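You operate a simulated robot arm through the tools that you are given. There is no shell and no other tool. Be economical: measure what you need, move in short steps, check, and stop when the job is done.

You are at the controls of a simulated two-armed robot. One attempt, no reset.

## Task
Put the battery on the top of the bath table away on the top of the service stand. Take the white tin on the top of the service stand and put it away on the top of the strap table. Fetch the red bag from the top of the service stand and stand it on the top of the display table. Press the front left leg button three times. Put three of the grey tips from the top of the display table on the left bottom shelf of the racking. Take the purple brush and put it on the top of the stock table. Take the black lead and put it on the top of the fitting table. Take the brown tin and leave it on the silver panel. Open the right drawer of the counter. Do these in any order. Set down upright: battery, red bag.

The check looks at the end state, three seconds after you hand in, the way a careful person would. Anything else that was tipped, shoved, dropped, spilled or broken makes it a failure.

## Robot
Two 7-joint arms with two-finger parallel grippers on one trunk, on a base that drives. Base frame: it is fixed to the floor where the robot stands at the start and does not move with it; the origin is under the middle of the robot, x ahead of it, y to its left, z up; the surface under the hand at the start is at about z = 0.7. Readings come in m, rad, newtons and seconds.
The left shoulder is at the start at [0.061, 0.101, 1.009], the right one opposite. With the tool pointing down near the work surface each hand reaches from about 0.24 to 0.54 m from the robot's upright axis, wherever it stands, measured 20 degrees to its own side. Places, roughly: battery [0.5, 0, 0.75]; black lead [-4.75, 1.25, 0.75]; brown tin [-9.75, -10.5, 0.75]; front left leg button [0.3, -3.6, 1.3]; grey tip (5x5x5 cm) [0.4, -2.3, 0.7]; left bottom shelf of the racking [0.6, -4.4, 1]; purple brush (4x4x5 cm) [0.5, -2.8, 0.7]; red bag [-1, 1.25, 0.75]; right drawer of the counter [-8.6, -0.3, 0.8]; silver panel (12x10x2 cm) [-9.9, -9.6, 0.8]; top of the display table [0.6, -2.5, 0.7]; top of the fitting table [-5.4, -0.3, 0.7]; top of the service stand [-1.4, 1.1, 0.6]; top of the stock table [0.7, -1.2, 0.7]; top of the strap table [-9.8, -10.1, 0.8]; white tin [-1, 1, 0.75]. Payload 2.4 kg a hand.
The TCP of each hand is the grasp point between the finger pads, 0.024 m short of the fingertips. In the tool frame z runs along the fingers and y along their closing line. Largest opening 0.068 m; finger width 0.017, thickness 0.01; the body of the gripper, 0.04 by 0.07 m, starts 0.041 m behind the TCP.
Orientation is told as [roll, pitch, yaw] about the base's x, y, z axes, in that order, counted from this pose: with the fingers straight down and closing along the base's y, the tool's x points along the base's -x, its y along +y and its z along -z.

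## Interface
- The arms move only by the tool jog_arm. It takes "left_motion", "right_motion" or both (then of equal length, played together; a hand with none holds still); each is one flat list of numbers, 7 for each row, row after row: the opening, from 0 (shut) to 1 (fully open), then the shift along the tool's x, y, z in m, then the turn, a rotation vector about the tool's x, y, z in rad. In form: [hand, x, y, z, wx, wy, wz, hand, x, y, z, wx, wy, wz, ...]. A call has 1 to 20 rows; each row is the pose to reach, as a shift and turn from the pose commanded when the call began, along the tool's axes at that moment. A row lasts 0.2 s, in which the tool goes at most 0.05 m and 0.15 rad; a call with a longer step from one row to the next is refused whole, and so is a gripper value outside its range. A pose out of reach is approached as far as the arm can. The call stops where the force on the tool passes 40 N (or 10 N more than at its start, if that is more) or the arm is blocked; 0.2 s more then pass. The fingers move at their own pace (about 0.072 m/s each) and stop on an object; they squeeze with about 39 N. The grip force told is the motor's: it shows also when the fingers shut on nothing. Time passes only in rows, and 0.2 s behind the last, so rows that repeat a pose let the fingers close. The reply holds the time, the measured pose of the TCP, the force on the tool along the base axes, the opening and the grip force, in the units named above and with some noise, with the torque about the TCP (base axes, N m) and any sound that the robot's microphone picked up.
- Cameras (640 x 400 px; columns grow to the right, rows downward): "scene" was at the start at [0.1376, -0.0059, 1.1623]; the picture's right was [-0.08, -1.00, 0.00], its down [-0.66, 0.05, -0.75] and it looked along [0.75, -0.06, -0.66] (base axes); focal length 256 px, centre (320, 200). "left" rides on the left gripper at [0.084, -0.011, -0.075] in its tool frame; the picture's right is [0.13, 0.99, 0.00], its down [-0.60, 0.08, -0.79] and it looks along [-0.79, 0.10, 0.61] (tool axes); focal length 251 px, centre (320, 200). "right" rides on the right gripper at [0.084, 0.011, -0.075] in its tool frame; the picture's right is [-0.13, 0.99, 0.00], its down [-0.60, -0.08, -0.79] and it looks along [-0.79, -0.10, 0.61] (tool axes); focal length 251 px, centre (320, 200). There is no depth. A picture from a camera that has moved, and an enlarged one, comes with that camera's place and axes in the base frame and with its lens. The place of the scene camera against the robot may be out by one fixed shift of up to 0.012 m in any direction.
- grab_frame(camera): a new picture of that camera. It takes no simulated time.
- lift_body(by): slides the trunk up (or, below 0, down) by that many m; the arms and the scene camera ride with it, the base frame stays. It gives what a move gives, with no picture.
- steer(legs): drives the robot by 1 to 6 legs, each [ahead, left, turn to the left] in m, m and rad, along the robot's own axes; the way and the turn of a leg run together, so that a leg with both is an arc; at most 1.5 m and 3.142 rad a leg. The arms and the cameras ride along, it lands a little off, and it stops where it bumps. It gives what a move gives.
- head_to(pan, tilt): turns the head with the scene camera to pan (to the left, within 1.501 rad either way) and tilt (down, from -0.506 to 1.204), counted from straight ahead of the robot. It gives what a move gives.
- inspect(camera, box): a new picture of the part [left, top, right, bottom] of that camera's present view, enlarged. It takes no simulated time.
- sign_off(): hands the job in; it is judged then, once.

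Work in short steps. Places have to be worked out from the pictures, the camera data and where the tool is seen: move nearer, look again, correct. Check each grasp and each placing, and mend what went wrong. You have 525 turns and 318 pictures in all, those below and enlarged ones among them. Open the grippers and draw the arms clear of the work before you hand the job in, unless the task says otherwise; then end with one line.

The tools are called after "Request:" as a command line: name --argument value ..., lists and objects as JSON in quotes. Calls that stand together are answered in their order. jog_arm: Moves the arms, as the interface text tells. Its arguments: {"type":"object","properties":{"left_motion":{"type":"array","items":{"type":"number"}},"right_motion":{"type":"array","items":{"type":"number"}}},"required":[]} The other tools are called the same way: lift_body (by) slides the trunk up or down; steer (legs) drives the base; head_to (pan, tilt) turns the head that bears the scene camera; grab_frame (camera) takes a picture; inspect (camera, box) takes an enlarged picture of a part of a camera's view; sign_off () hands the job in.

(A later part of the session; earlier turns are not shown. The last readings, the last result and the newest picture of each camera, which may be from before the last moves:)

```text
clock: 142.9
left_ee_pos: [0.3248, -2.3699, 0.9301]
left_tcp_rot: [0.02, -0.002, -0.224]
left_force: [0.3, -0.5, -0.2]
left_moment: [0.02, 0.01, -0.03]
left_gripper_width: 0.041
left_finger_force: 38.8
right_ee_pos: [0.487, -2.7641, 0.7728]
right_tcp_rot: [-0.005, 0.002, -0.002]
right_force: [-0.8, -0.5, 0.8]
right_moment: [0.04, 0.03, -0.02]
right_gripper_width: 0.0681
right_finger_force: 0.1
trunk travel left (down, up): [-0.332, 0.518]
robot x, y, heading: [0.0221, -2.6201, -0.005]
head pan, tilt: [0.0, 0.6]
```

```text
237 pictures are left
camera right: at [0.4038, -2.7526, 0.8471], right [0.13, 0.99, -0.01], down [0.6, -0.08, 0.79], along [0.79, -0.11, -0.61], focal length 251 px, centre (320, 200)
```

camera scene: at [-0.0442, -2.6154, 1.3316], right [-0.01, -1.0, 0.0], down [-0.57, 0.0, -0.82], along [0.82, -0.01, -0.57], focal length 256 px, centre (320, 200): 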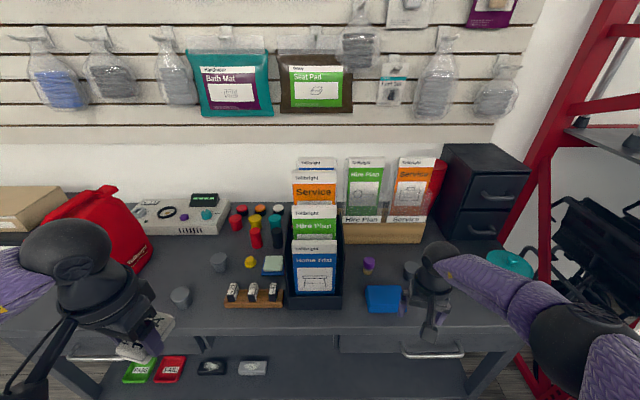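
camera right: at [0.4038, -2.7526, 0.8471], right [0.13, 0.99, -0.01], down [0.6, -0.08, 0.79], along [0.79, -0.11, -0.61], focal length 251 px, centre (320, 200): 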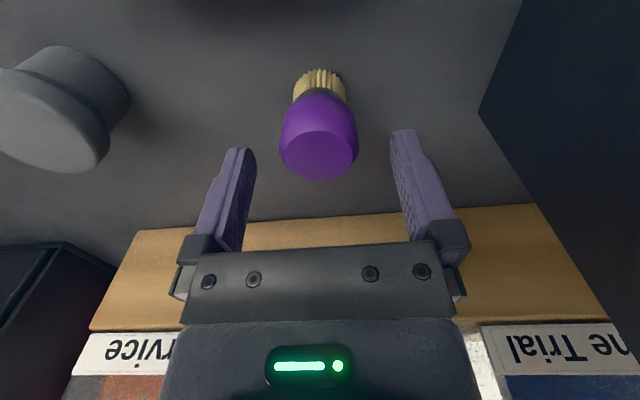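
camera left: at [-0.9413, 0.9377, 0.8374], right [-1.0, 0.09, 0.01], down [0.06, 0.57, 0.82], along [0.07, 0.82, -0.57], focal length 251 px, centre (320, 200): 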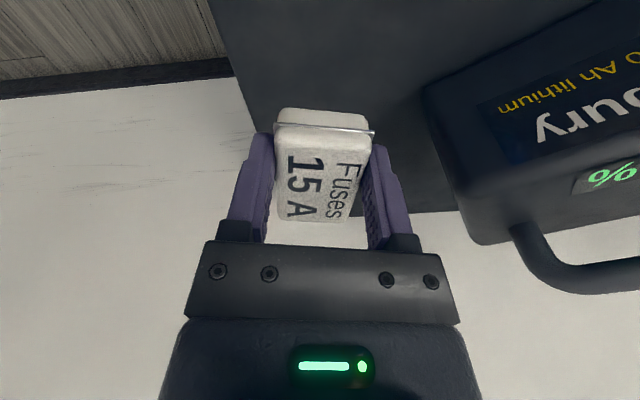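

Aligned. Lowering 0.04 and closing.

Request:
lift_body --by -0.038

Request:
jog_arm --right_motion '[0, 0, 0, 0, 0, 0, 0, 0, 0, 0, 0, 0, 0, 0, 0, 0, 0, 0, 0, 0, 0, 0, 0, 0, 0, 0, 0, 0]'

Request:
lift_body --by 0.1

Request:
grab_frame --camera "right"

```text
clock: 143.5
left_ee_pos: [0.3256, -2.3707, 0.9]
left_tcp_rot: [0.021, 0.003, -0.227]
left_force: [0.7, -0.1, 0.7]
left_moment: [-0.02, 0.01, 0.02]
left_gripper_width: 0.0413
left_finger_force: 38.8
right_ee_pos: [0.4879, -2.7634, 0.7445]
right_tcp_rot: [-0.003, 0.003, -0.002]
right_force: [-4.6, -1.4, 10.4]
right_moment: [0.34, 0.03, 0.06]
right_gripper_width: 0.0671
right_finger_force: 0.1
trunk travel left (down, up): [-0.303, 0.547]
robot x, y, heading: [0.022, -2.6165, -0.01]
head pan, tilt: [0.0, 0.6]
stopped: the force on the tool passed its limit at 80 N (the readings are from after the stop); the commanded pose is now the measured one
```

```text
clock: 144.5
left_ee_pos: [0.3259, -2.3704, 0.8996]
left_tcp_rot: [0.018, 0.002, -0.228]
left_force: [0.0, 0.5, -0.8]
left_moment: [-0.02, 0.02, -0.01]
left_gripper_width: 0.0413
left_finger_force: 38.9
right_ee_pos: [0.4876, -2.7629, 0.7445]
right_tcp_rot: [-0.003, 0.003, -0.002]
right_force: [1.4, 6.1, 9.5]
right_moment: [0.33, -0.09, 0.03]
right_gripper_width: 0.0311
right_finger_force: 39.3
trunk travel left (down, up): [-0.303, 0.547]
robot x, y, heading: [0.0236, -2.6183, -0.004]
head pan, tilt: [0.0, 0.6]
```

```text
clock: 145.8
left_ee_pos: [0.3271, -2.3712, 0.9994]
left_tcp_rot: [0.02, 0.003, -0.223]
left_force: [0.1, 0.1, 0.0]
left_moment: [-0.03, 0.01, -0.01]
left_gripper_width: 0.0412
left_finger_force: 39.0
right_ee_pos: [0.4875, -2.7635, 0.8481]
right_tcp_rot: [-0.005, -0.006, -0.002]
right_force: [0.3, -0.1, 0.0]
right_moment: [-0.02, -0.03, 0.0]
right_gripper_width: 0.0303
right_finger_force: 38.7
trunk travel left (down, up): [-0.403, 0.447]
robot x, y, heading: [0.0258, -2.6199, -0.005]
head pan, tilt: [0.0, 0.6]
```

```text
236 pictures are left
camera right: at [0.4037, -2.7524, 0.9233], right [0.13, 0.99, 0.0], down [0.6, -0.08, 0.8], along [0.79, -0.11, -0.6], focal length 251 px, centre (320, 200)
```

right: 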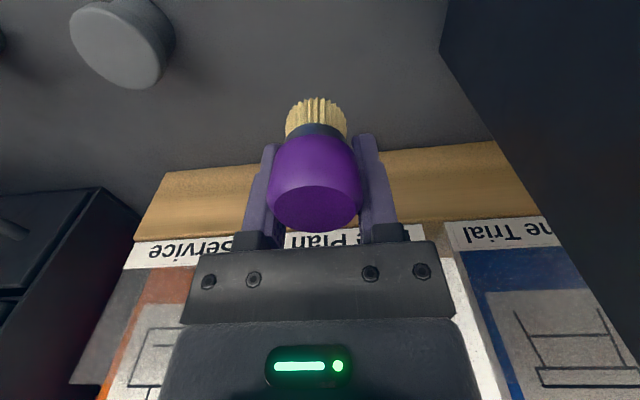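

Brush held (fingertips touched the table: its top is at z≈0.72). Now to the stock table: back off and move left to face it.

Request:
steer --legs '[[-0.35, 0, 0], [0, 1.38, 0]]'

Request:
grab_frame --camera "scene"

```text
clock: 154.6
left_ee_pos: [-0.0114, -0.9888, 0.9994]
left_tcp_rot: [0.018, 0.001, -0.229]
left_force: [-0.5, 0.2, 0.3]
left_moment: [0.0, 0.01, 0.0]
left_gripper_width: 0.0412
left_finger_force: 39.1
right_ee_pos: [0.1484, -1.3804, 0.8488]
right_tcp_rot: [-0.002, -0.006, -0.002]
right_force: [0.1, -0.3, -0.7]
right_moment: [0.0, -0.02, 0.01]
right_gripper_width: 0.0298
right_finger_force: 39.3
trunk travel left (down, up): [-0.403, 0.447]
robot x, y, heading: [-0.3143, -1.2347, -0.008]
head pan, tilt: [0.0, 0.6]
```

```text
235 pictures are left
camera scene: at [-0.2076, -1.2333, 1.3528], right [-0.01, -1.0, 0.0], down [-0.57, 0.0, -0.82], along [0.82, -0.01, -0.57], focal length 256 px, centre (320, 200)
```

scene: 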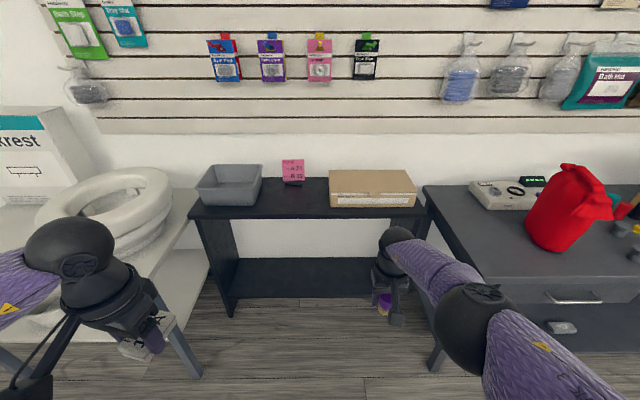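

The stock table's top spans x≈0.62–0.95; a free spot is between tray and box at about [0.69, -1.21]. I drive into the gap with the right hand over that spot.

Request:
steer --legs '[[0, 0.16, 0.008], [0.53, 0, 0]]'

Request:
grab_frame --camera "scene"

Request:
grab_frame --camera "right"

```text
clock: 158.7
left_ee_pos: [0.5213, -0.8312, 0.9999]
left_tcp_rot: [0.019, 0.004, -0.226]
left_force: [-0.2, 0.0, -0.3]
left_moment: [0.03, 0.02, 0.0]
left_gripper_width: 0.0415
left_finger_force: 39.0
right_ee_pos: [0.6804, -1.2237, 0.8488]
right_tcp_rot: [-0.004, -0.006, -0.004]
right_force: [0.3, 0.2, -0.4]
right_moment: [0.0, -0.02, 0.03]
right_gripper_width: 0.0297
right_finger_force: 39.3
trunk travel left (down, up): [-0.403, 0.447]
robot x, y, heading: [0.216, -1.0779, -0.008]
head pan, tilt: [0.0, 0.6]
```

```text
234 pictures are left
camera scene: at [0.3253, -1.0761, 1.3527], right [-0.01, -1.0, 0.0], down [-0.57, 0.0, -0.82], along [0.82, -0.01, -0.57], focal length 256 px, centre (320, 200)
```

scene: 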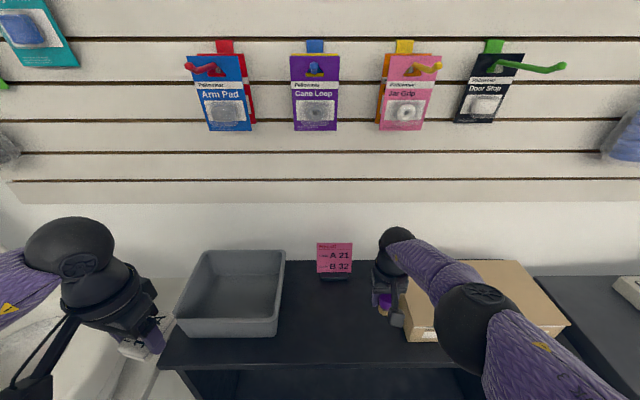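

```text
233 pictures are left
camera right: at [0.5975, -1.2127, 0.9234], right [0.13, 0.99, 0.0], down [0.6, -0.08, 0.8], along [0.79, -0.11, -0.6], focal length 251 px, centre (320, 200)
```

right: 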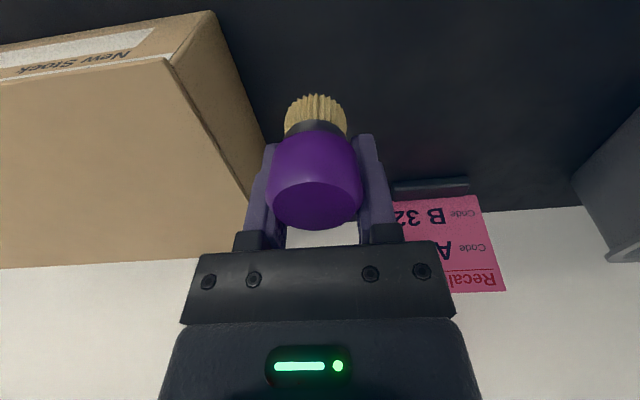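

Shift 5 cm left to clear the box, then lower the trunk to contact.

Request:
steer --legs '[[0, 0.05, 0]]'

Request:
lift_body --by -0.09

Request:
grab_frame --camera "right"

```text
clock: 159.6
left_ee_pos: [0.5212, -0.7805, 1.0001]
left_tcp_rot: [0.021, 0.0, -0.229]
left_force: [-0.3, -0.2, -1.3]
left_moment: [0.0, 0.02, 0.02]
left_gripper_width: 0.0414
left_finger_force: 39.0
right_ee_pos: [0.6822, -1.1742, 0.8495]
right_tcp_rot: [-0.004, -0.007, -0.004]
right_force: [-1.3, -0.7, -0.2]
right_moment: [-0.04, 0.02, -0.02]
right_gripper_width: 0.0294
right_finger_force: 39.2
trunk travel left (down, up): [-0.403, 0.447]
robot x, y, heading: [0.2195, -1.0257, -0.008]
head pan, tilt: [0.0, 0.6]
```

```text
clock: 160.7
left_ee_pos: [0.5215, -0.7826, 0.913]
left_tcp_rot: [0.019, 0.001, -0.233]
left_force: [-0.1, -0.5, 0.1]
left_moment: [-0.01, 0.02, -0.03]
left_gripper_width: 0.0412
left_finger_force: 39.0
right_ee_pos: [0.6815, -1.1752, 0.7647]
right_tcp_rot: [-0.002, -0.009, -0.007]
right_force: [-7.0, -0.5, 15.0]
right_moment: [0.13, 0.43, 0.1]
right_gripper_width: 0.0292
right_finger_force: 38.6
trunk travel left (down, up): [-0.316, 0.534]
robot x, y, heading: [0.2192, -1.0281, -0.012]
head pan, tilt: [0.0, 0.6]
stopped: the force on the tool passed its limit at 42 N (the readings are from after the stop); the commanded pose is now the measured one
```

```text
232 pictures are left
camera right: at [0.5975, -1.1637, 0.8384], right [0.13, 0.99, 0.0], down [0.6, -0.08, 0.8], along [0.79, -0.11, -0.6], focal length 251 px, centre (320, 200)
```

right: 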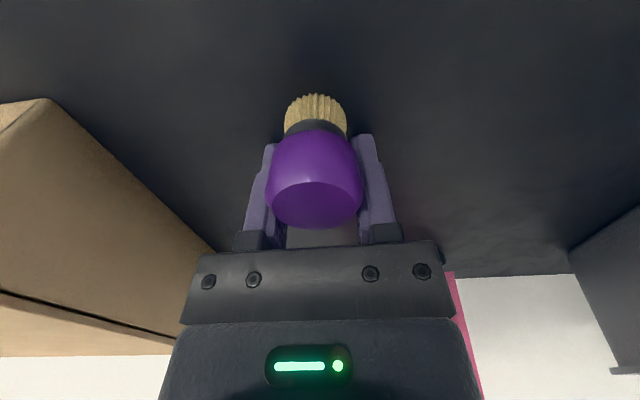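

Touching. Ease 4 mm, open, and rise.

Request:
lift_body --by 0.004

Request:
jog_arm --right_motion '[0.55, 0, 0, 0, 0, 0, 0, 0.7, 0, 0, 0, 0, 0, 0, 1, 0, 0, 0, 0, 0, 0, 1, 0, 0, 0, 0, 0, 0]'

Request:
lift_body --by 0.12

Request:
grab_frame --camera "right"

```text
clock: 161.3
left_ee_pos: [0.5219, -0.7813, 0.9167]
left_tcp_rot: [0.021, 0.004, -0.23]
left_force: [0.1, -0.5, -0.7]
left_moment: [-0.01, 0.02, 0.0]
left_gripper_width: 0.0413
left_finger_force: 39.6
right_ee_pos: [0.6834, -1.1747, 0.7663]
right_tcp_rot: [-0.001, -0.007, -0.005]
right_force: [-0.4, 0.1, 0.4]
right_moment: [-0.04, 0.0, 0.03]
right_gripper_width: 0.0
right_finger_force: 23.1
trunk travel left (down, up): [-0.32, 0.53]
robot x, y, heading: [0.2191, -1.0282, -0.01]
head pan, tilt: [0.0, 0.6]
```

```text
clock: 162.3
left_ee_pos: [0.5235, -0.7814, 0.9164]
left_tcp_rot: [0.018, 0.005, -0.232]
left_force: [0.6, -0.8, -1.2]
left_moment: [-0.02, 0.03, -0.04]
left_gripper_width: 0.0411
left_finger_force: 39.1
right_ee_pos: [0.6833, -1.1739, 0.7672]
right_tcp_rot: [-0.001, -0.008, -0.004]
right_force: [1.0, 0.2, 0.1]
right_moment: [-0.01, 0.03, -0.01]
right_gripper_width: 0.0679
right_finger_force: 0.1
trunk travel left (down, up): [-0.32, 0.53]
robot x, y, heading: [0.2196, -1.0261, -0.011]
head pan, tilt: [0.0, 0.6]
```

```text
clock: 163.8
left_ee_pos: [0.5223, -0.7816, 1.0367]
left_tcp_rot: [0.018, 0.006, -0.23]
left_force: [0.2, 0.5, -1.2]
left_moment: [0.01, 0.04, -0.01]
left_gripper_width: 0.0411
left_finger_force: 39.4
right_ee_pos: [0.6837, -1.1755, 0.893]
right_tcp_rot: [-0.001, -0.02, -0.006]
right_force: [-0.8, 0.6, -0.1]
right_moment: [-0.01, 0.01, 0.02]
right_gripper_width: 0.0678
right_finger_force: 0.1
trunk travel left (down, up): [-0.44, 0.41]
robot x, y, heading: [0.2182, -1.0233, -0.013]
head pan, tilt: [0.0, 0.6]
```

```text
231 pictures are left
camera right: at [0.598, -1.1638, 0.966], right [0.13, 0.99, 0.0], down [0.59, -0.08, 0.8], along [0.8, -0.11, -0.59], focal length 251 px, centre (320, 200)
```

right: 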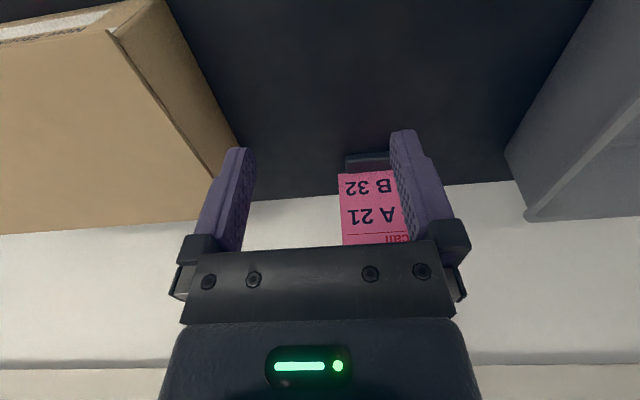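

The brush squirted out of the tapering grip just before opening. Where is it?

Request:
grab_frame --camera "scene"

Request:
steer --legs '[[-0.3, 0, 0]]'

Request:
grab_frame --camera "scene"

```text
230 pictures are left
camera scene: at [0.321, -1.0267, 1.3899], right [-0.01, -1.0, 0.0], down [-0.57, 0.01, -0.82], along [0.82, -0.01, -0.57], focal length 256 px, centre (320, 200)
```

scene: 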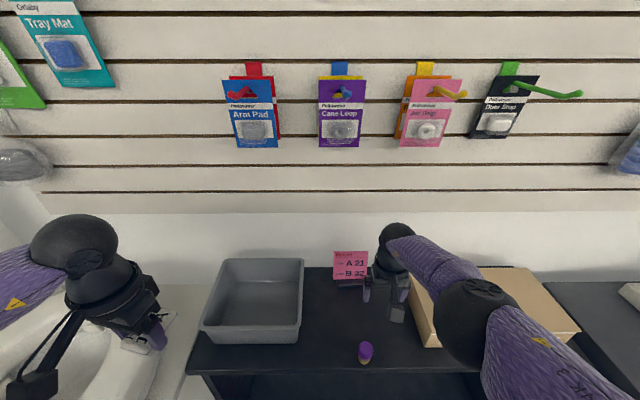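

```text
clock: 165.8
left_ee_pos: [0.2248, -0.7787, 1.0366]
left_tcp_rot: [0.019, 0.004, -0.232]
left_force: [0.0, -0.8, -0.2]
left_moment: [-0.01, -0.02, -0.01]
left_gripper_width: 0.0412
left_finger_force: 39.4
right_ee_pos: [0.3826, -1.1724, 0.8938]
right_tcp_rot: [-0.003, -0.02, -0.009]
right_force: [0.7, 0.0, 0.8]
right_moment: [0.0, -0.02, -0.02]
right_gripper_width: 0.0681
right_finger_force: 0.0
trunk travel left (down, up): [-0.44, 0.41]
robot x, y, heading: [-0.0818, -1.0251, -0.012]
head pan, tilt: [0.0, 0.6]
```

```text
229 pictures are left
camera scene: at [0.0219, -1.0236, 1.39], right [-0.01, -1.0, 0.0], down [-0.56, 0.01, -0.83], along [0.83, -0.01, -0.56], focal length 256 px, centre (320, 200)
```

scene: 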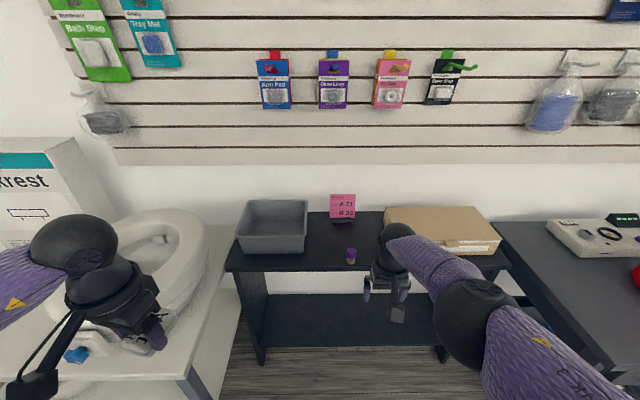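

The brush stands upright on the stock table – good. Now the grey tips: drive to the one at about [0.46, -3.04].

Request:
steer --legs '[[-0.27, 0, 0.012], [0, -0.935, 0], [0, -0.935, 0], [0.28, 0, 0]]'

Request:
grab_frame --camera "scene"

Request:
grab_frame --camera "right"

```text
clock: 178.2
left_ee_pos: [0.237, -2.6327, 1.0375]
left_tcp_rot: [0.02, 0.004, -0.21]
left_force: [0.3, -0.7, -1.5]
left_moment: [-0.01, 0.01, 0.02]
left_gripper_width: 0.041
left_finger_force: 38.8
right_ee_pos: [0.4051, -3.0214, 0.8921]
right_tcp_rot: [-0.001, -0.019, 0.015]
right_force: [0.3, -0.5, 0.2]
right_moment: [0.03, 0.0, 0.04]
right_gripper_width: 0.0681
right_finger_force: 0.1
trunk travel left (down, up): [-0.44, 0.41]
robot x, y, heading: [-0.0633, -2.8824, 0.01]
head pan, tilt: [0.0, 0.6]
```

```text
228 pictures are left
camera scene: at [0.0402, -2.8808, 1.3899], right [0.01, -1.0, 0.0], down [-0.57, -0.01, -0.82], along [0.82, 0.01, -0.57], focal length 256 px, centre (320, 200)
```

scene: 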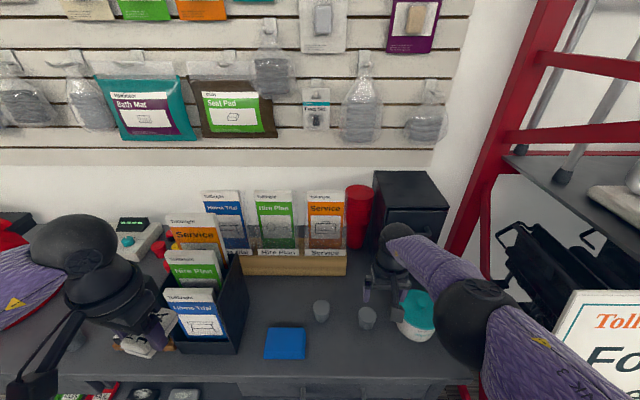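

```text
227 pictures are left
camera right: at [0.3197, -3.0128, 0.966], right [0.11, 0.99, 0.0], down [0.59, -0.07, 0.8], along [0.8, -0.09, -0.59], focal length 251 px, centre (320, 200)
```

right: 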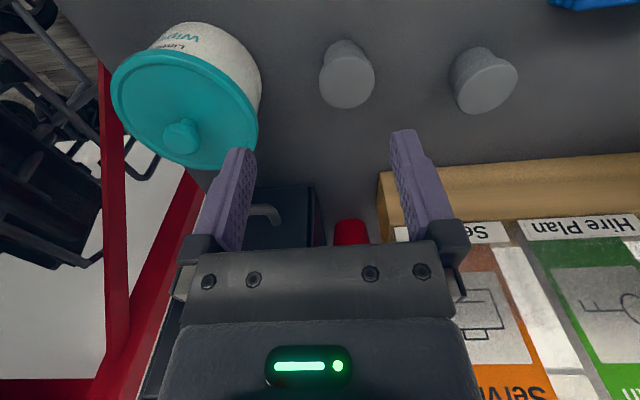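

T4 is at [0.435, -3.0], T3 at [0.445, -2.886]. I nudge the base to put the right hand right over T4 and lower partway.

Request:
steer --legs '[[0.03, 0.02, -0.01]]'

Request:
lift_body --by -0.085

Request:
grab_frame --camera "right"

```text
clock: 179.1
left_ee_pos: [0.2701, -2.6149, 1.0359]
left_tcp_rot: [0.019, 0.007, -0.223]
left_force: [-0.3, 0.5, -0.1]
left_moment: [-0.01, 0.03, -0.03]
left_gripper_width: 0.0413
left_finger_force: 39.2
right_ee_pos: [0.4328, -3.0082, 0.8925]
right_tcp_rot: [-0.003, -0.018, 0.004]
right_force: [0.1, 0.6, 0.6]
right_moment: [-0.04, 0.03, 0.0]
right_gripper_width: 0.0677
right_finger_force: 0.0
trunk travel left (down, up): [-0.44, 0.41]
robot x, y, heading: [-0.0393, -2.8601, -0.001]
head pan, tilt: [0.0, 0.6]
```

```text
clock: 180.3
left_ee_pos: [0.2677, -2.6166, 0.9524]
left_tcp_rot: [0.02, 0.003, -0.221]
left_force: [-0.8, -0.4, -0.7]
left_moment: [0.01, 0.04, -0.02]
left_gripper_width: 0.041
left_finger_force: 38.6
right_ee_pos: [0.4329, -3.0066, 0.8087]
right_tcp_rot: [-0.002, -0.021, 0.004]
right_force: [0.0, 0.5, -0.1]
right_moment: [0.0, 0.0, 0.0]
right_gripper_width: 0.068
right_finger_force: 0.1
trunk travel left (down, up): [-0.355, 0.495]
robot x, y, heading: [-0.0329, -2.8586, -0.001]
head pan, tilt: [0.0, 0.6]
```

```text
226 pictures are left
camera right: at [0.3475, -2.9969, 0.8814], right [0.13, 0.99, 0.0], down [0.59, -0.07, 0.81], along [0.8, -0.1, -0.59], focal length 251 px, centre (320, 200)
```

right: 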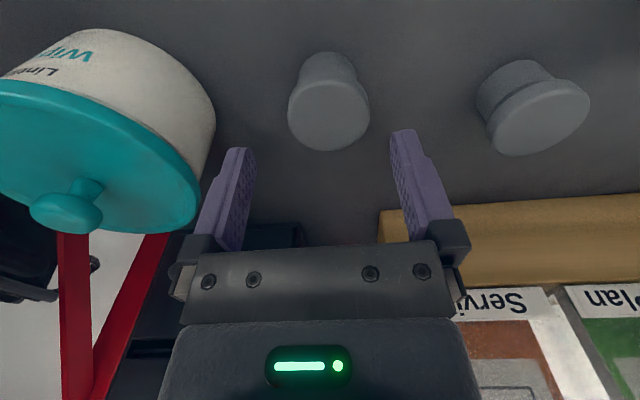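

T4 is centred within 7 mm; the wipes tub's lid edge is ~1 cm from the right finger, so I shift 8 mm away from it, then lower.

Request:
jog_arm --right_motion '[1, 0.005, 0.008, 0, 0, 0.02, 0]'

Request:
lift_body --by -0.05

Request:
grab_frame --camera "right"

```text
clock: 180.7
left_ee_pos: [0.2689, -2.6157, 0.9519]
left_tcp_rot: [0.02, 0.006, -0.222]
left_force: [-0.7, -0.5, -0.6]
left_moment: [0.0, 0.01, -0.03]
left_gripper_width: 0.041
left_finger_force: 38.3
right_ee_pos: [0.4276, -2.9988, 0.8087]
right_tcp_rot: [-0.002, 0.0, 0.002]
right_force: [-0.2, -0.7, -0.6]
right_moment: [-0.01, 0.01, -0.01]
right_gripper_width: 0.068
right_finger_force: 0.1
trunk travel left (down, up): [-0.355, 0.495]
robot x, y, heading: [-0.0361, -2.8611, -0.004]
head pan, tilt: [0.0, 0.6]
```

```text
clock: 181.6
left_ee_pos: [0.2678, -2.6151, 0.902]
left_tcp_rot: [0.018, 0.005, -0.222]
left_force: [0.5, -0.3, -0.3]
left_moment: [0.05, 0.04, 0.03]
left_gripper_width: 0.0412
left_finger_force: 39.2
right_ee_pos: [0.4281, -2.9987, 0.7577]
right_tcp_rot: [-0.001, 0.001, 0.004]
right_force: [0.1, -0.7, 0.3]
right_moment: [0.01, 0.01, -0.01]
right_gripper_width: 0.0681
right_finger_force: 0.0
trunk travel left (down, up): [-0.305, 0.545]
robot x, y, heading: [-0.033, -2.8625, -0.005]
head pan, tilt: [0.0, 0.6]
```

```text
225 pictures are left
camera right: at [0.344, -2.989, 0.833], right [0.13, 0.99, 0.0], down [0.6, -0.07, 0.79], along [0.79, -0.1, -0.61], focal length 251 px, centre (320, 200)
```

right: 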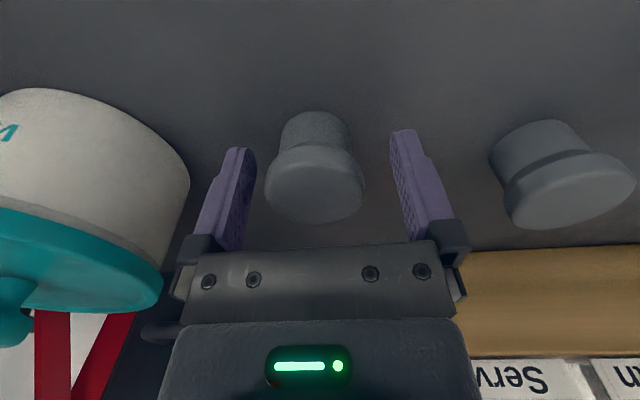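

Centred. Close and lift.

Request:
jog_arm --right_motion '[0, 0, 0, 0, 0, 0, 0, 0, 0, 0, 0, 0, 0, 0, 0, 0, 0, 0, 0, 0, 0]'

Request:
lift_body --by 0.1

Request:
grab_frame --camera "right"

```text
clock: 182.4
left_ee_pos: [0.269, -2.6151, 0.9017]
left_tcp_rot: [0.019, 0.006, -0.222]
left_force: [0.2, -0.6, 0.4]
left_moment: [-0.02, 0.01, -0.02]
left_gripper_width: 0.0413
left_finger_force: 39.2
right_ee_pos: [0.4269, -2.998, 0.7571]
right_tcp_rot: [0.0, 0.0, 0.003]
right_force: [1.8, -0.6, 0.4]
right_moment: [-0.05, 0.0, 0.0]
right_gripper_width: 0.0456
right_finger_force: 38.8
trunk travel left (down, up): [-0.305, 0.545]
robot x, y, heading: [-0.0375, -2.8605, -0.004]
head pan, tilt: [0.0, 0.6]
```

```text
clock: 183.7
left_ee_pos: [0.2692, -2.6149, 1.0003]
left_tcp_rot: [0.019, 0.005, -0.222]
left_force: [0.6, 0.3, -0.6]
left_moment: [0.04, 0.0, -0.01]
left_gripper_width: 0.0412
left_finger_force: 38.9
right_ee_pos: [0.4264, -3.0002, 0.8566]
right_tcp_rot: [-0.001, -0.001, 0.003]
right_force: [0.6, 0.4, -1.0]
right_moment: [-0.04, -0.02, 0.01]
right_gripper_width: 0.0457
right_finger_force: 38.9
trunk travel left (down, up): [-0.405, 0.445]
robot x, y, heading: [-0.0355, -2.8636, -0.002]
head pan, tilt: [0.0, 0.6]
```

```text
224 pictures are left
camera right: at [0.3441, -2.989, 0.9325], right [0.13, 0.99, 0.0], down [0.6, -0.08, 0.79], along [0.79, -0.1, -0.61], focal length 251 px, centre (320, 200)
```

right: 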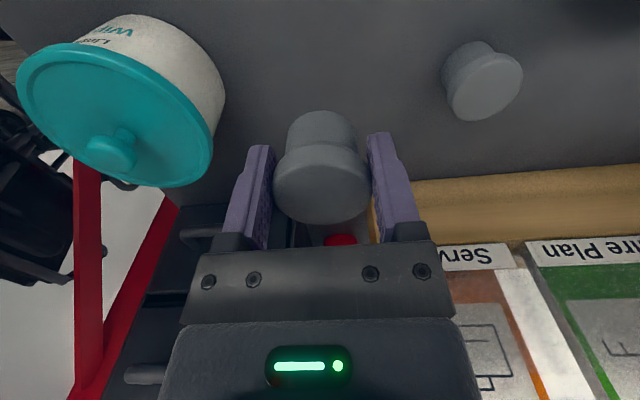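

First tip held. I back off and look right toward the racking.

Request:
steer --legs '[[-0.45, 0, 0]]'

Request:
head_to --pan -1.0 --tilt 0.35

Request:
grab_frame --camera "scene"

```text
clock: 186.4
left_ee_pos: [-0.1767, -2.6151, 1.0006]
left_tcp_rot: [0.02, 0.005, -0.228]
left_force: [0.1, 1.0, -0.8]
left_moment: [0.02, 0.0, -0.01]
left_gripper_width: 0.0413
left_finger_force: 39.1
right_ee_pos: [-0.0203, -2.999, 0.8575]
right_tcp_rot: [-0.002, 0.001, -0.003]
right_force: [-0.1, 1.2, 0.7]
right_moment: [0.03, 0.02, -0.02]
right_gripper_width: 0.0455
right_finger_force: 38.9
trunk travel left (down, up): [-0.405, 0.445]
robot x, y, heading: [-0.4791, -2.8626, -0.01]
head pan, tilt: [0.0, 0.6]
```

```text
clock: 187.7
left_ee_pos: [-0.1757, -2.6159, 1.0006]
left_tcp_rot: [0.019, 0.006, -0.227]
left_force: [0.4, -0.4, -0.4]
left_moment: [0.03, 0.01, 0.01]
left_gripper_width: 0.0412
left_finger_force: 39.1
right_ee_pos: [-0.0204, -2.9993, 0.8577]
right_tcp_rot: [-0.003, -0.002, -0.002]
right_force: [0.3, 0.0, -0.7]
right_moment: [0.01, 0.01, 0.0]
right_gripper_width: 0.0456
right_finger_force: 39.3
trunk travel left (down, up): [-0.405, 0.445]
robot x, y, heading: [-0.4845, -2.8645, -0.004]
head pan, tilt: [-1.0, 0.351]
```

```text
223 pictures are left
camera scene: at [-0.4114, -2.9389, 1.3775], right [-0.84, -0.54, 0.0], down [-0.18, 0.29, -0.94], along [0.5, -0.79, -0.34], focal length 256 px, centre (320, 200)
```

scene: 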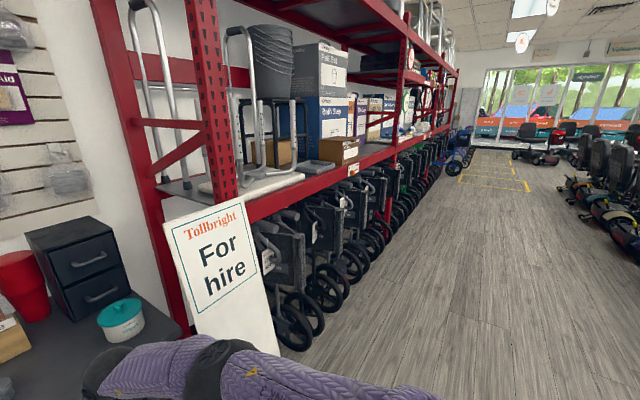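

The racking's left bay is next to the "For hire" sign. I drive to face it at about y = -4.3.

Request:
steer --legs '[[0, -1.4, 0]]'

Request:
head_to --pan 0.0 --tilt 0.3

Request:
grab_frame --camera "scene"

```text
clock: 194.6
left_ee_pos: [-0.1882, -4.0013, 1.0017]
left_tcp_rot: [0.02, 0.004, -0.23]
left_force: [0.6, 0.2, -1.2]
left_moment: [0.0, -0.01, 0.0]
left_gripper_width: 0.0412
left_finger_force: 39.1
right_ee_pos: [-0.0337, -4.386, 0.8584]
right_tcp_rot: [-0.001, 0.001, -0.008]
right_force: [-0.2, 0.4, -0.2]
right_moment: [0.01, -0.02, 0.03]
right_gripper_width: 0.0452
right_finger_force: 38.9
trunk travel left (down, up): [-0.405, 0.445]
robot x, y, heading: [-0.4936, -4.2471, -0.013]
head pan, tilt: [-1.0, 0.351]
```

```text
clock: 195.9
left_ee_pos: [-0.1884, -4.0005, 1.0005]
left_tcp_rot: [0.021, 0.006, -0.231]
left_force: [-0.7, 0.1, -0.4]
left_moment: [-0.01, 0.0, -0.03]
left_gripper_width: 0.0412
left_finger_force: 39.0
right_ee_pos: [-0.0338, -4.3862, 0.8576]
right_tcp_rot: [0.0, 0.0, -0.008]
right_force: [-0.1, 1.2, -1.2]
right_moment: [-0.02, 0.02, 0.0]
right_gripper_width: 0.0456
right_finger_force: 39.6
trunk travel left (down, up): [-0.405, 0.445]
robot x, y, heading: [-0.4934, -4.2468, -0.015]
head pan, tilt: [0.0, 0.3]
```

```text
222 pictures are left
camera scene: at [-0.3807, -4.2455, 1.3822], right [-0.01, -1.0, 0.0], down [-0.3, 0.0, -0.96], along [0.96, -0.01, -0.3], focal length 256 px, centre (320, 200)
```

scene: 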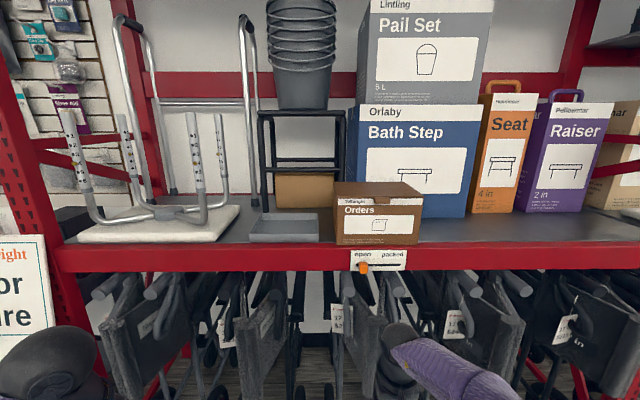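

The shelf (z≈1.0) has a free front strip to the right of the "Orders" box, x≈0.40–0.62, y≈-4.65…-5.1. I raise the trunk and move there.

Request:
lift_body --by 0.27

Request:
steer --legs '[[0, -0.42, 0.013], [0.36, 0, 0]]'

Request:
head_to --pan -0.3 --tilt 0.7

Request:
grab_frame --camera "scene"

Request:
grab_frame --camera "right"

```text
clock: 198.6
left_ee_pos: [-0.1887, -4.0014, 1.2715]
left_tcp_rot: [0.019, 0.005, -0.23]
left_force: [0.4, 0.1, -1.4]
left_moment: [0.02, 0.02, -0.01]
left_gripper_width: 0.0414
left_finger_force: 38.9
right_ee_pos: [-0.0306, -4.3859, 1.1445]
right_tcp_rot: [-0.001, -0.036, -0.007]
right_force: [0.2, 0.4, -0.7]
right_moment: [-0.02, 0.02, 0.0]
right_gripper_width: 0.0453
right_finger_force: 38.8
trunk travel left (down, up): [-0.675, 0.175]
robot x, y, heading: [-0.4914, -4.2448, -0.017]
head pan, tilt: [0.0, 0.3]
```

```text
clock: 203.1
left_ee_pos: [0.1716, -4.4067, 1.2712]
left_tcp_rot: [0.019, 0.005, -0.213]
left_force: [0.0, 0.3, -0.8]
left_moment: [-0.03, 0.04, 0.0]
left_gripper_width: 0.0413
left_finger_force: 39.4
right_ee_pos: [0.3375, -4.7887, 1.1443]
right_tcp_rot: [-0.001, -0.035, 0.012]
right_force: [0.3, -1.0, -0.2]
right_moment: [-0.01, 0.0, 0.0]
right_gripper_width: 0.0456
right_finger_force: 38.8
trunk travel left (down, up): [-0.675, 0.175]
robot x, y, heading: [-0.1261, -4.6555, 0.01]
head pan, tilt: [0.0, 0.3]
```

```text
clock: 204.0
left_ee_pos: [0.1718, -4.4064, 1.2715]
left_tcp_rot: [0.019, 0.005, -0.212]
left_force: [-0.6, 0.3, -0.6]
left_moment: [0.02, 0.03, 0.0]
left_gripper_width: 0.0413
left_finger_force: 38.8
right_ee_pos: [0.336, -4.7884, 1.1455]
right_tcp_rot: [-0.001, -0.038, 0.01]
right_force: [-0.1, -0.5, 0.3]
right_moment: [0.02, -0.01, -0.03]
right_gripper_width: 0.0455
right_finger_force: 38.8
trunk travel left (down, up): [-0.675, 0.175]
robot x, y, heading: [-0.1335, -4.6546, 0.005]
head pan, tilt: [-0.3, 0.7]
```

```text
221 pictures are left
camera scene: at [-0.0477, -4.6792, 1.6169], right [-0.29, -0.96, 0.0], down [-0.62, 0.19, -0.77], along [0.73, -0.22, -0.64], focal length 256 px, centre (320, 200)
```

scene: 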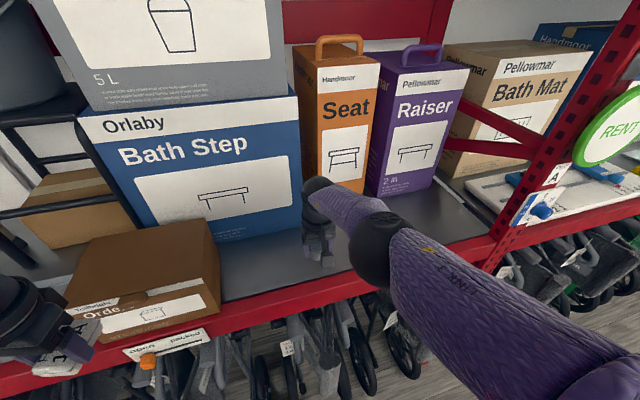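

```text
220 pictures are left
camera right: at [0.2498, -4.7786, 1.2165], right [0.12, 0.99, 0.0], down [0.58, -0.07, 0.81], along [0.81, -0.09, -0.58], focal length 251 px, centre (320, 200)
```

right: 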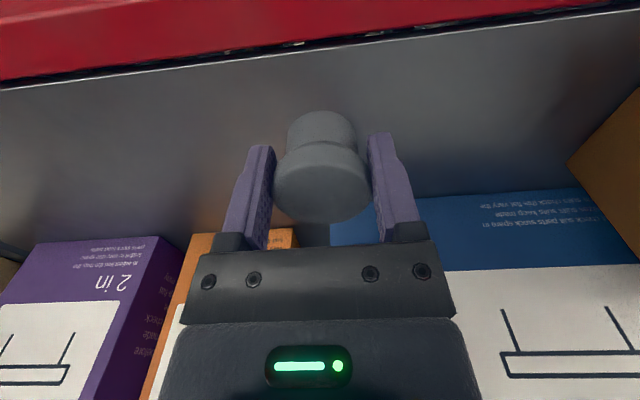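

I raise 4 cm, move 0.085 m forward over the shelf, and check before lowering.

Request:
lift_body --by 0.04

Request:
steer --legs '[[0.085, 0, 0]]'

Request:
grab_frame --camera "right"

Request:
inspect --camera "scene" --box '[180, 150, 440, 340]'

```text
clock: 204.8
left_ee_pos: [0.1712, -4.4054, 1.3111]
left_tcp_rot: [0.018, 0.004, -0.212]
left_force: [0.8, -0.1, -1.4]
left_moment: [-0.03, 0.0, -0.04]
left_gripper_width: 0.0411
left_finger_force: 39.7
right_ee_pos: [0.3357, -4.7889, 1.1858]
right_tcp_rot: [-0.003, -0.038, 0.013]
right_force: [1.0, -0.2, -0.6]
right_moment: [0.01, 0.0, -0.01]
right_gripper_width: 0.0453
right_finger_force: 38.5
trunk travel left (down, up): [-0.715, 0.135]
robot x, y, heading: [-0.1277, -4.6578, 0.006]
head pan, tilt: [-0.3, 0.7]
```

```text
clock: 205.9
left_ee_pos: [0.2571, -4.4054, 1.3109]
left_tcp_rot: [0.02, 0.005, -0.211]
left_force: [0.4, -0.1, -0.4]
left_moment: [-0.01, 0.04, -0.02]
left_gripper_width: 0.0414
left_finger_force: 39.5
right_ee_pos: [0.4221, -4.7859, 1.1845]
right_tcp_rot: [-0.002, -0.037, 0.015]
right_force: [0.4, -0.2, -0.2]
right_moment: [0.02, 0.05, 0.01]
right_gripper_width: 0.0453
right_finger_force: 39.1
trunk travel left (down, up): [-0.715, 0.135]
robot x, y, heading: [-0.0408, -4.6555, 0.009]
head pan, tilt: [-0.3, 0.7]
```

```text
219 pictures are left
camera right: at [0.3356, -4.7775, 1.2563], right [0.12, 0.99, 0.0], down [0.58, -0.07, 0.81], along [0.81, -0.09, -0.58], focal length 251 px, centre (320, 200)
```

right: 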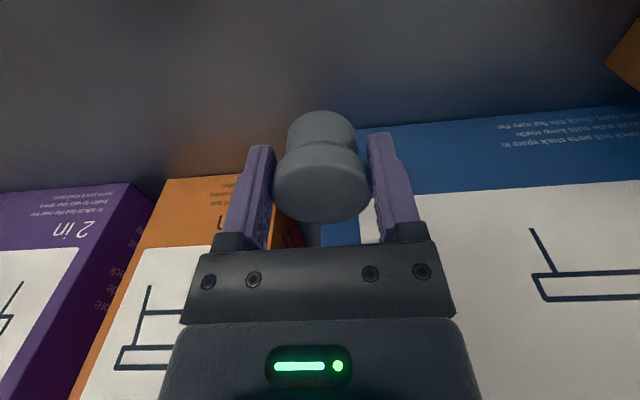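

```text
2.11 times, centred on (310, 245) of scene
camera zoom: at [0.0379, -4.6785, 1.6568], right [-0.29, -0.96, 0.0], down [-0.62, 0.18, -0.76], along [0.73, -0.22, -0.65], focal length 539 px, centre (341, 105)
```

zoom: 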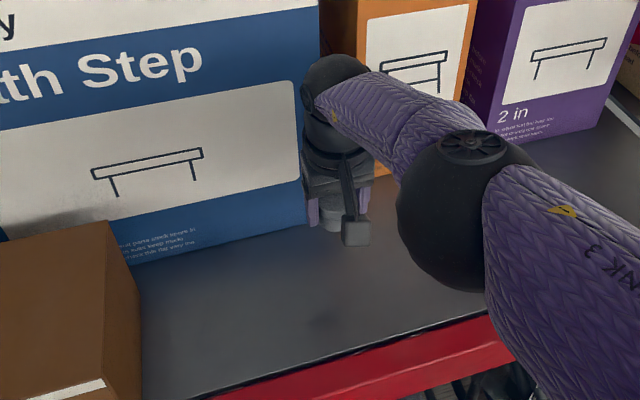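

Triangulated shelf top is z≈1.02 and the Bath Step box front is at x≈0.53, so the tip has room. Lowering until contact.

Request:
lift_body --by -0.11

Request:
lift_body --by -0.03

Request:
grab_frame --camera "right"

```text
clock: 207.3
left_ee_pos: [0.2546, -4.4057, 1.2014]
left_tcp_rot: [0.018, 0.005, -0.21]
left_force: [-2.0, -1.3, 5.7]
left_moment: [-0.06, -0.1, 0.0]
left_gripper_width: 0.0413
left_finger_force: 39.3
right_ee_pos: [0.4206, -4.7871, 1.0757]
right_tcp_rot: [-0.001, -0.04, 0.016]
right_force: [-0.5, -0.3, -0.5]
right_moment: [-0.02, 0.01, 0.01]
right_gripper_width: 0.0453
right_finger_force: 38.7
trunk travel left (down, up): [-0.605, 0.245]
robot x, y, heading: [-0.0437, -4.6564, 0.012]
head pan, tilt: [-0.3, 0.7]
```

```text
clock: 207.8
left_ee_pos: [0.253, -4.4059, 1.1901]
left_tcp_rot: [0.02, -0.006, -0.21]
left_force: [-0.7, 0.2, 4.6]
left_moment: [0.04, -0.14, 0.02]
left_gripper_width: 0.041
left_finger_force: 39.5
right_ee_pos: [0.4204, -4.7876, 1.0664]
right_tcp_rot: [-0.003, -0.047, 0.012]
right_force: [-11.0, -1.7, 18.8]
right_moment: [-0.01, 0.61, 0.07]
right_gripper_width: 0.0458
right_finger_force: 38.2
trunk travel left (down, up): [-0.592, 0.258]
robot x, y, heading: [-0.0414, -4.6572, 0.005]
head pan, tilt: [-0.3, 0.7]
stopped: the force on the tool passed its limit at 48 N (the readings are from after the stop); the commanded pose is now the measured one
```

```text
217 pictures are left
camera right: at [0.3329, -4.7779, 1.1381], right [0.12, 0.99, 0.01], down [0.57, -0.07, 0.82], along [0.82, -0.09, -0.57], focal length 251 px, centre (320, 200)
```

right: 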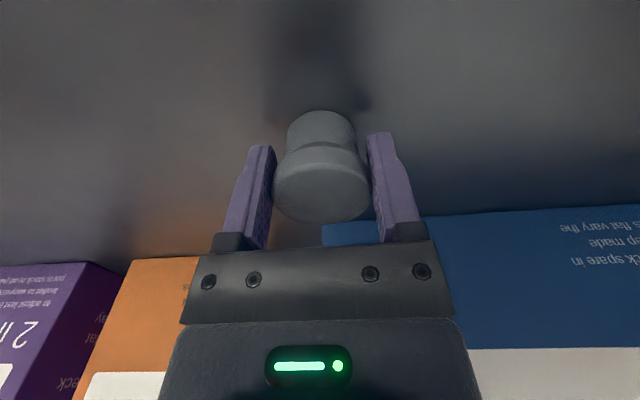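

The tip touches the shelf, but the left hand's tin also rests lightly on something (5 N). I release the tip now and rise.

Request:
lift_body --by 0.005

Request:
jog_arm --right_motion '[0.8, 0, 0, 0, 0, 0, 0, 1, 0, 0, 0, 0, 0, 0, 1, 0, 0, 0, 0, 0, 0]'

Request:
lift_body --by 0.12

Request:
grab_frame --camera "right"

Request:
grab_frame --camera "scene"

```text
clock: 208.3
left_ee_pos: [0.2561, -4.4055, 1.1937]
left_tcp_rot: [0.021, -0.002, -0.209]
left_force: [-0.4, -0.4, -0.4]
left_moment: [-0.01, 0.03, 0.0]
left_gripper_width: 0.0409
left_finger_force: 38.9
right_ee_pos: [0.4237, -4.7862, 1.071]
right_tcp_rot: [0.0, -0.045, 0.014]
right_force: [0.6, 0.1, -0.5]
right_moment: [-0.01, 0.0, 0.02]
right_gripper_width: 0.0455
right_finger_force: 38.9
trunk travel left (down, up): [-0.597, 0.253]
robot x, y, heading: [-0.0427, -4.6534, 0.009]
head pan, tilt: [-0.3, 0.7]
```

```text
clock: 209.1
left_ee_pos: [0.2578, -4.4045, 1.1943]
left_tcp_rot: [0.022, -0.001, -0.21]
left_force: [0.1, -0.5, 0.2]
left_moment: [0.0, 0.01, -0.01]
left_gripper_width: 0.0414
left_finger_force: 39.2
right_ee_pos: [0.4227, -4.7867, 1.0699]
right_tcp_rot: [0.0, -0.044, 0.012]
right_force: [0.3, -0.4, 0.2]
right_moment: [0.03, -0.03, 0.03]
right_gripper_width: 0.068
right_finger_force: 0.2
trunk travel left (down, up): [-0.597, 0.253]
robot x, y, heading: [-0.0479, -4.6549, 0.009]
head pan, tilt: [-0.3, 0.7]
```

```text
clock: 210.6
left_ee_pos: [0.2576, -4.4049, 1.315]
left_tcp_rot: [0.02, -0.002, -0.21]
left_force: [0.8, 0.2, -1.0]
left_moment: [-0.04, 0.02, 0.0]
left_gripper_width: 0.041
left_finger_force: 39.1
right_ee_pos: [0.424, -4.7872, 1.1894]
right_tcp_rot: [0.001, -0.045, 0.015]
right_force: [0.2, 0.6, -0.5]
right_moment: [-0.01, 0.0, 0.0]
right_gripper_width: 0.0679
right_finger_force: 0.0
trunk travel left (down, up): [-0.717, 0.133]
robot x, y, heading: [-0.0438, -4.6568, 0.009]
head pan, tilt: [-0.3, 0.7]
```

```text
216 pictures are left
camera right: at [0.3364, -4.7775, 1.2612], right [0.12, 0.99, 0.01], down [0.57, -0.07, 0.82], along [0.81, -0.09, -0.57], focal length 251 px, centre (320, 200)
```

right: 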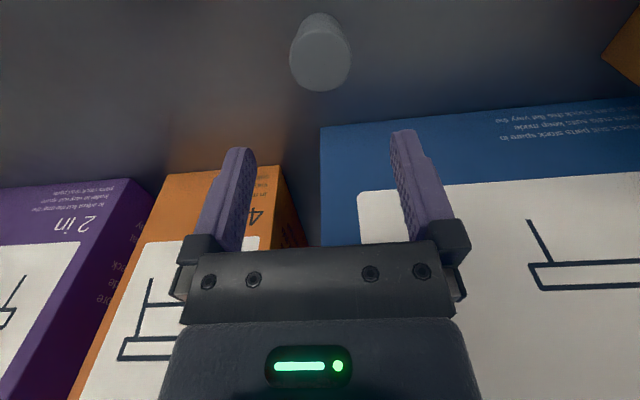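

```text
215 pictures are left
camera scene: at [0.0368, -4.6785, 1.6589], right [-0.29, -0.96, 0.0], down [-0.62, 0.19, -0.76], along [0.73, -0.22, -0.64], focal length 256 px, centre (320, 200)
```

scene: 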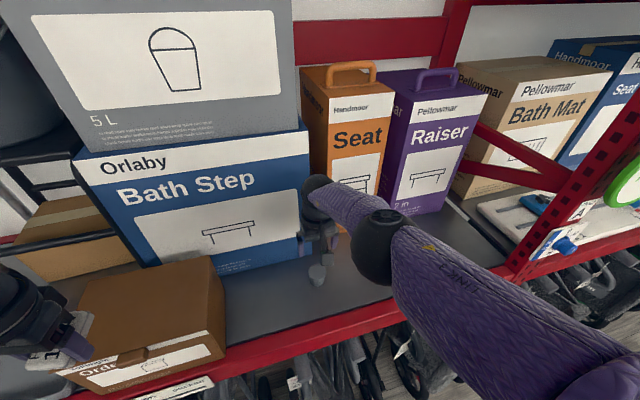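

The tip stands on the shelf. I check the Orders box where the left hand touched.

Request:
inspect --camera "scene" --box '[20, 240, 250, 400]'

Request:
grab_frame --camera "left"

```text
2.50 times, centred on (135, 320) of scene
camera zoom: at [0.0368, -4.6785, 1.6589], right [-0.29, -0.96, 0.0], down [-0.62, 0.19, -0.76], along [0.73, -0.22, -0.64], focal length 640 px, centre (782, -100)
```

zoom: 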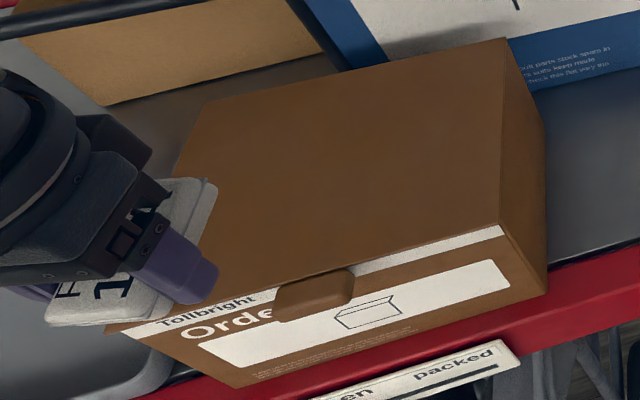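

```text
213 pictures are left
camera left: at [0.1731, -4.3985, 1.3893], right [0.08, 1.0, 0.02], down [0.6, -0.06, 0.8], along [0.79, -0.05, -0.61], focal length 251 px, centre (320, 200)
```

left: 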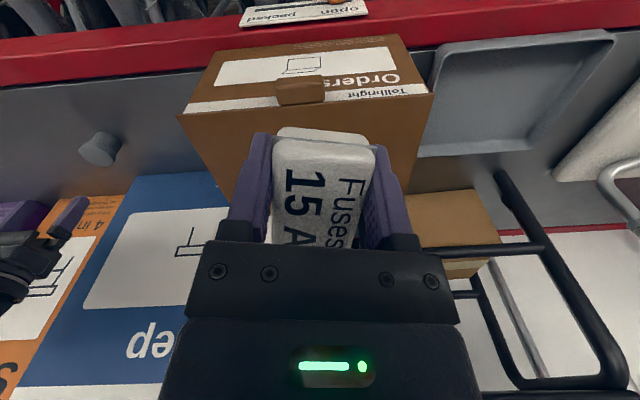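

The box looks intact (closed lid with its tab). I raise the left hand 10 cm relative to me for the next trips, then return for tip T3.

Request:
jog_arm --left_motion '[0, 0, 0, -0.04, 0, 0, 0, 0, 0, 0, -0.08, 0, 0, 0, 0, 0, 0, -0.1, 0, 0, 0]'

Request:
steer --legs '[[-0.42, 0, 0], [0, 0.96, -0.009], [0, 0.95, 0]]'

Request:
lift_body --by -0.3

Request:
steer --legs '[[0.44, 0, 0]]'

Request:
grab_frame --camera "right"

```text
clock: 211.4
left_ee_pos: [0.2556, -4.4101, 1.4168]
left_tcp_rot: [0.02, -0.002, -0.211]
left_force: [-0.4, 0.1, 0.1]
left_moment: [0.0, 0.01, -0.01]
left_gripper_width: 0.0411
left_finger_force: 39.2
right_ee_pos: [0.424, -4.7867, 1.1904]
right_tcp_rot: [-0.002, -0.045, 0.013]
right_force: [-0.1, 0.4, 0.6]
right_moment: [0.01, 0.02, 0.02]
right_gripper_width: 0.068
right_finger_force: 0.1
trunk travel left (down, up): [-0.717, 0.133]
robot x, y, heading: [-0.0476, -4.6564, 0.007]
head pan, tilt: [-0.3, 0.7]
```

```text
clock: 223.2
left_ee_pos: [-0.1566, -2.4903, 1.4167]
left_tcp_rot: [0.023, -0.001, -0.218]
left_force: [0.0, 0.9, -0.4]
left_moment: [0.05, 0.04, 0.01]
left_gripper_width: 0.0411
left_finger_force: 39.8
right_ee_pos: [0.0069, -2.8682, 1.1893]
right_tcp_rot: [-0.003, -0.045, 0.003]
right_force: [-0.6, -0.2, 0.2]
right_moment: [0.0, 0.02, 0.02]
right_gripper_width: 0.0679
right_finger_force: 0.0
trunk travel left (down, up): [-0.717, 0.133]
robot x, y, heading: [-0.4595, -2.7301, -0.006]
head pan, tilt: [-0.3, 0.7]
```

```text
clock: 226.2
left_ee_pos: [-0.1576, -2.4896, 1.117]
left_tcp_rot: [0.022, -0.002, -0.217]
left_force: [0.8, 1.2, -0.6]
left_moment: [0.0, 0.03, 0.02]
left_gripper_width: 0.0411
left_finger_force: 38.9
right_ee_pos: [0.0067, -2.8689, 0.8904]
right_tcp_rot: [0.0, -0.046, 0.003]
right_force: [-0.7, 0.0, 0.3]
right_moment: [-0.04, -0.03, -0.02]
right_gripper_width: 0.0678
right_finger_force: 0.1
trunk travel left (down, up): [-0.417, 0.433]
robot x, y, heading: [-0.4583, -2.7341, -0.001]
head pan, tilt: [-0.3, 0.7]
```

```text
clock: 228.9
left_ee_pos: [0.2825, -2.4853, 1.1163]
left_tcp_rot: [0.022, -0.002, -0.208]
left_force: [0.5, 0.3, -0.7]
left_moment: [-0.01, 0.02, -0.01]
left_gripper_width: 0.0413
left_finger_force: 38.9
right_ee_pos: [0.4496, -2.8618, 0.8898]
right_tcp_rot: [0.0, -0.047, 0.013]
right_force: [-0.4, -0.8, 0.4]
right_moment: [0.0, -0.04, 0.01]
right_gripper_width: 0.0679
right_finger_force: 0.1
trunk travel left (down, up): [-0.417, 0.433]
robot x, y, heading: [-0.0189, -2.7333, 0.01]
head pan, tilt: [-0.3, 0.7]
```

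```text
212 pictures are left
camera right: at [0.3628, -2.8535, 0.9612], right [0.12, 0.99, 0.01], down [0.57, -0.07, 0.82], along [0.81, -0.09, -0.57], focal length 251 px, centre (320, 200)
```

right: 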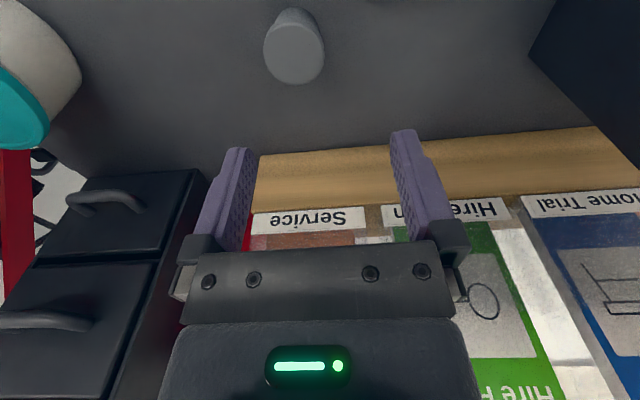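

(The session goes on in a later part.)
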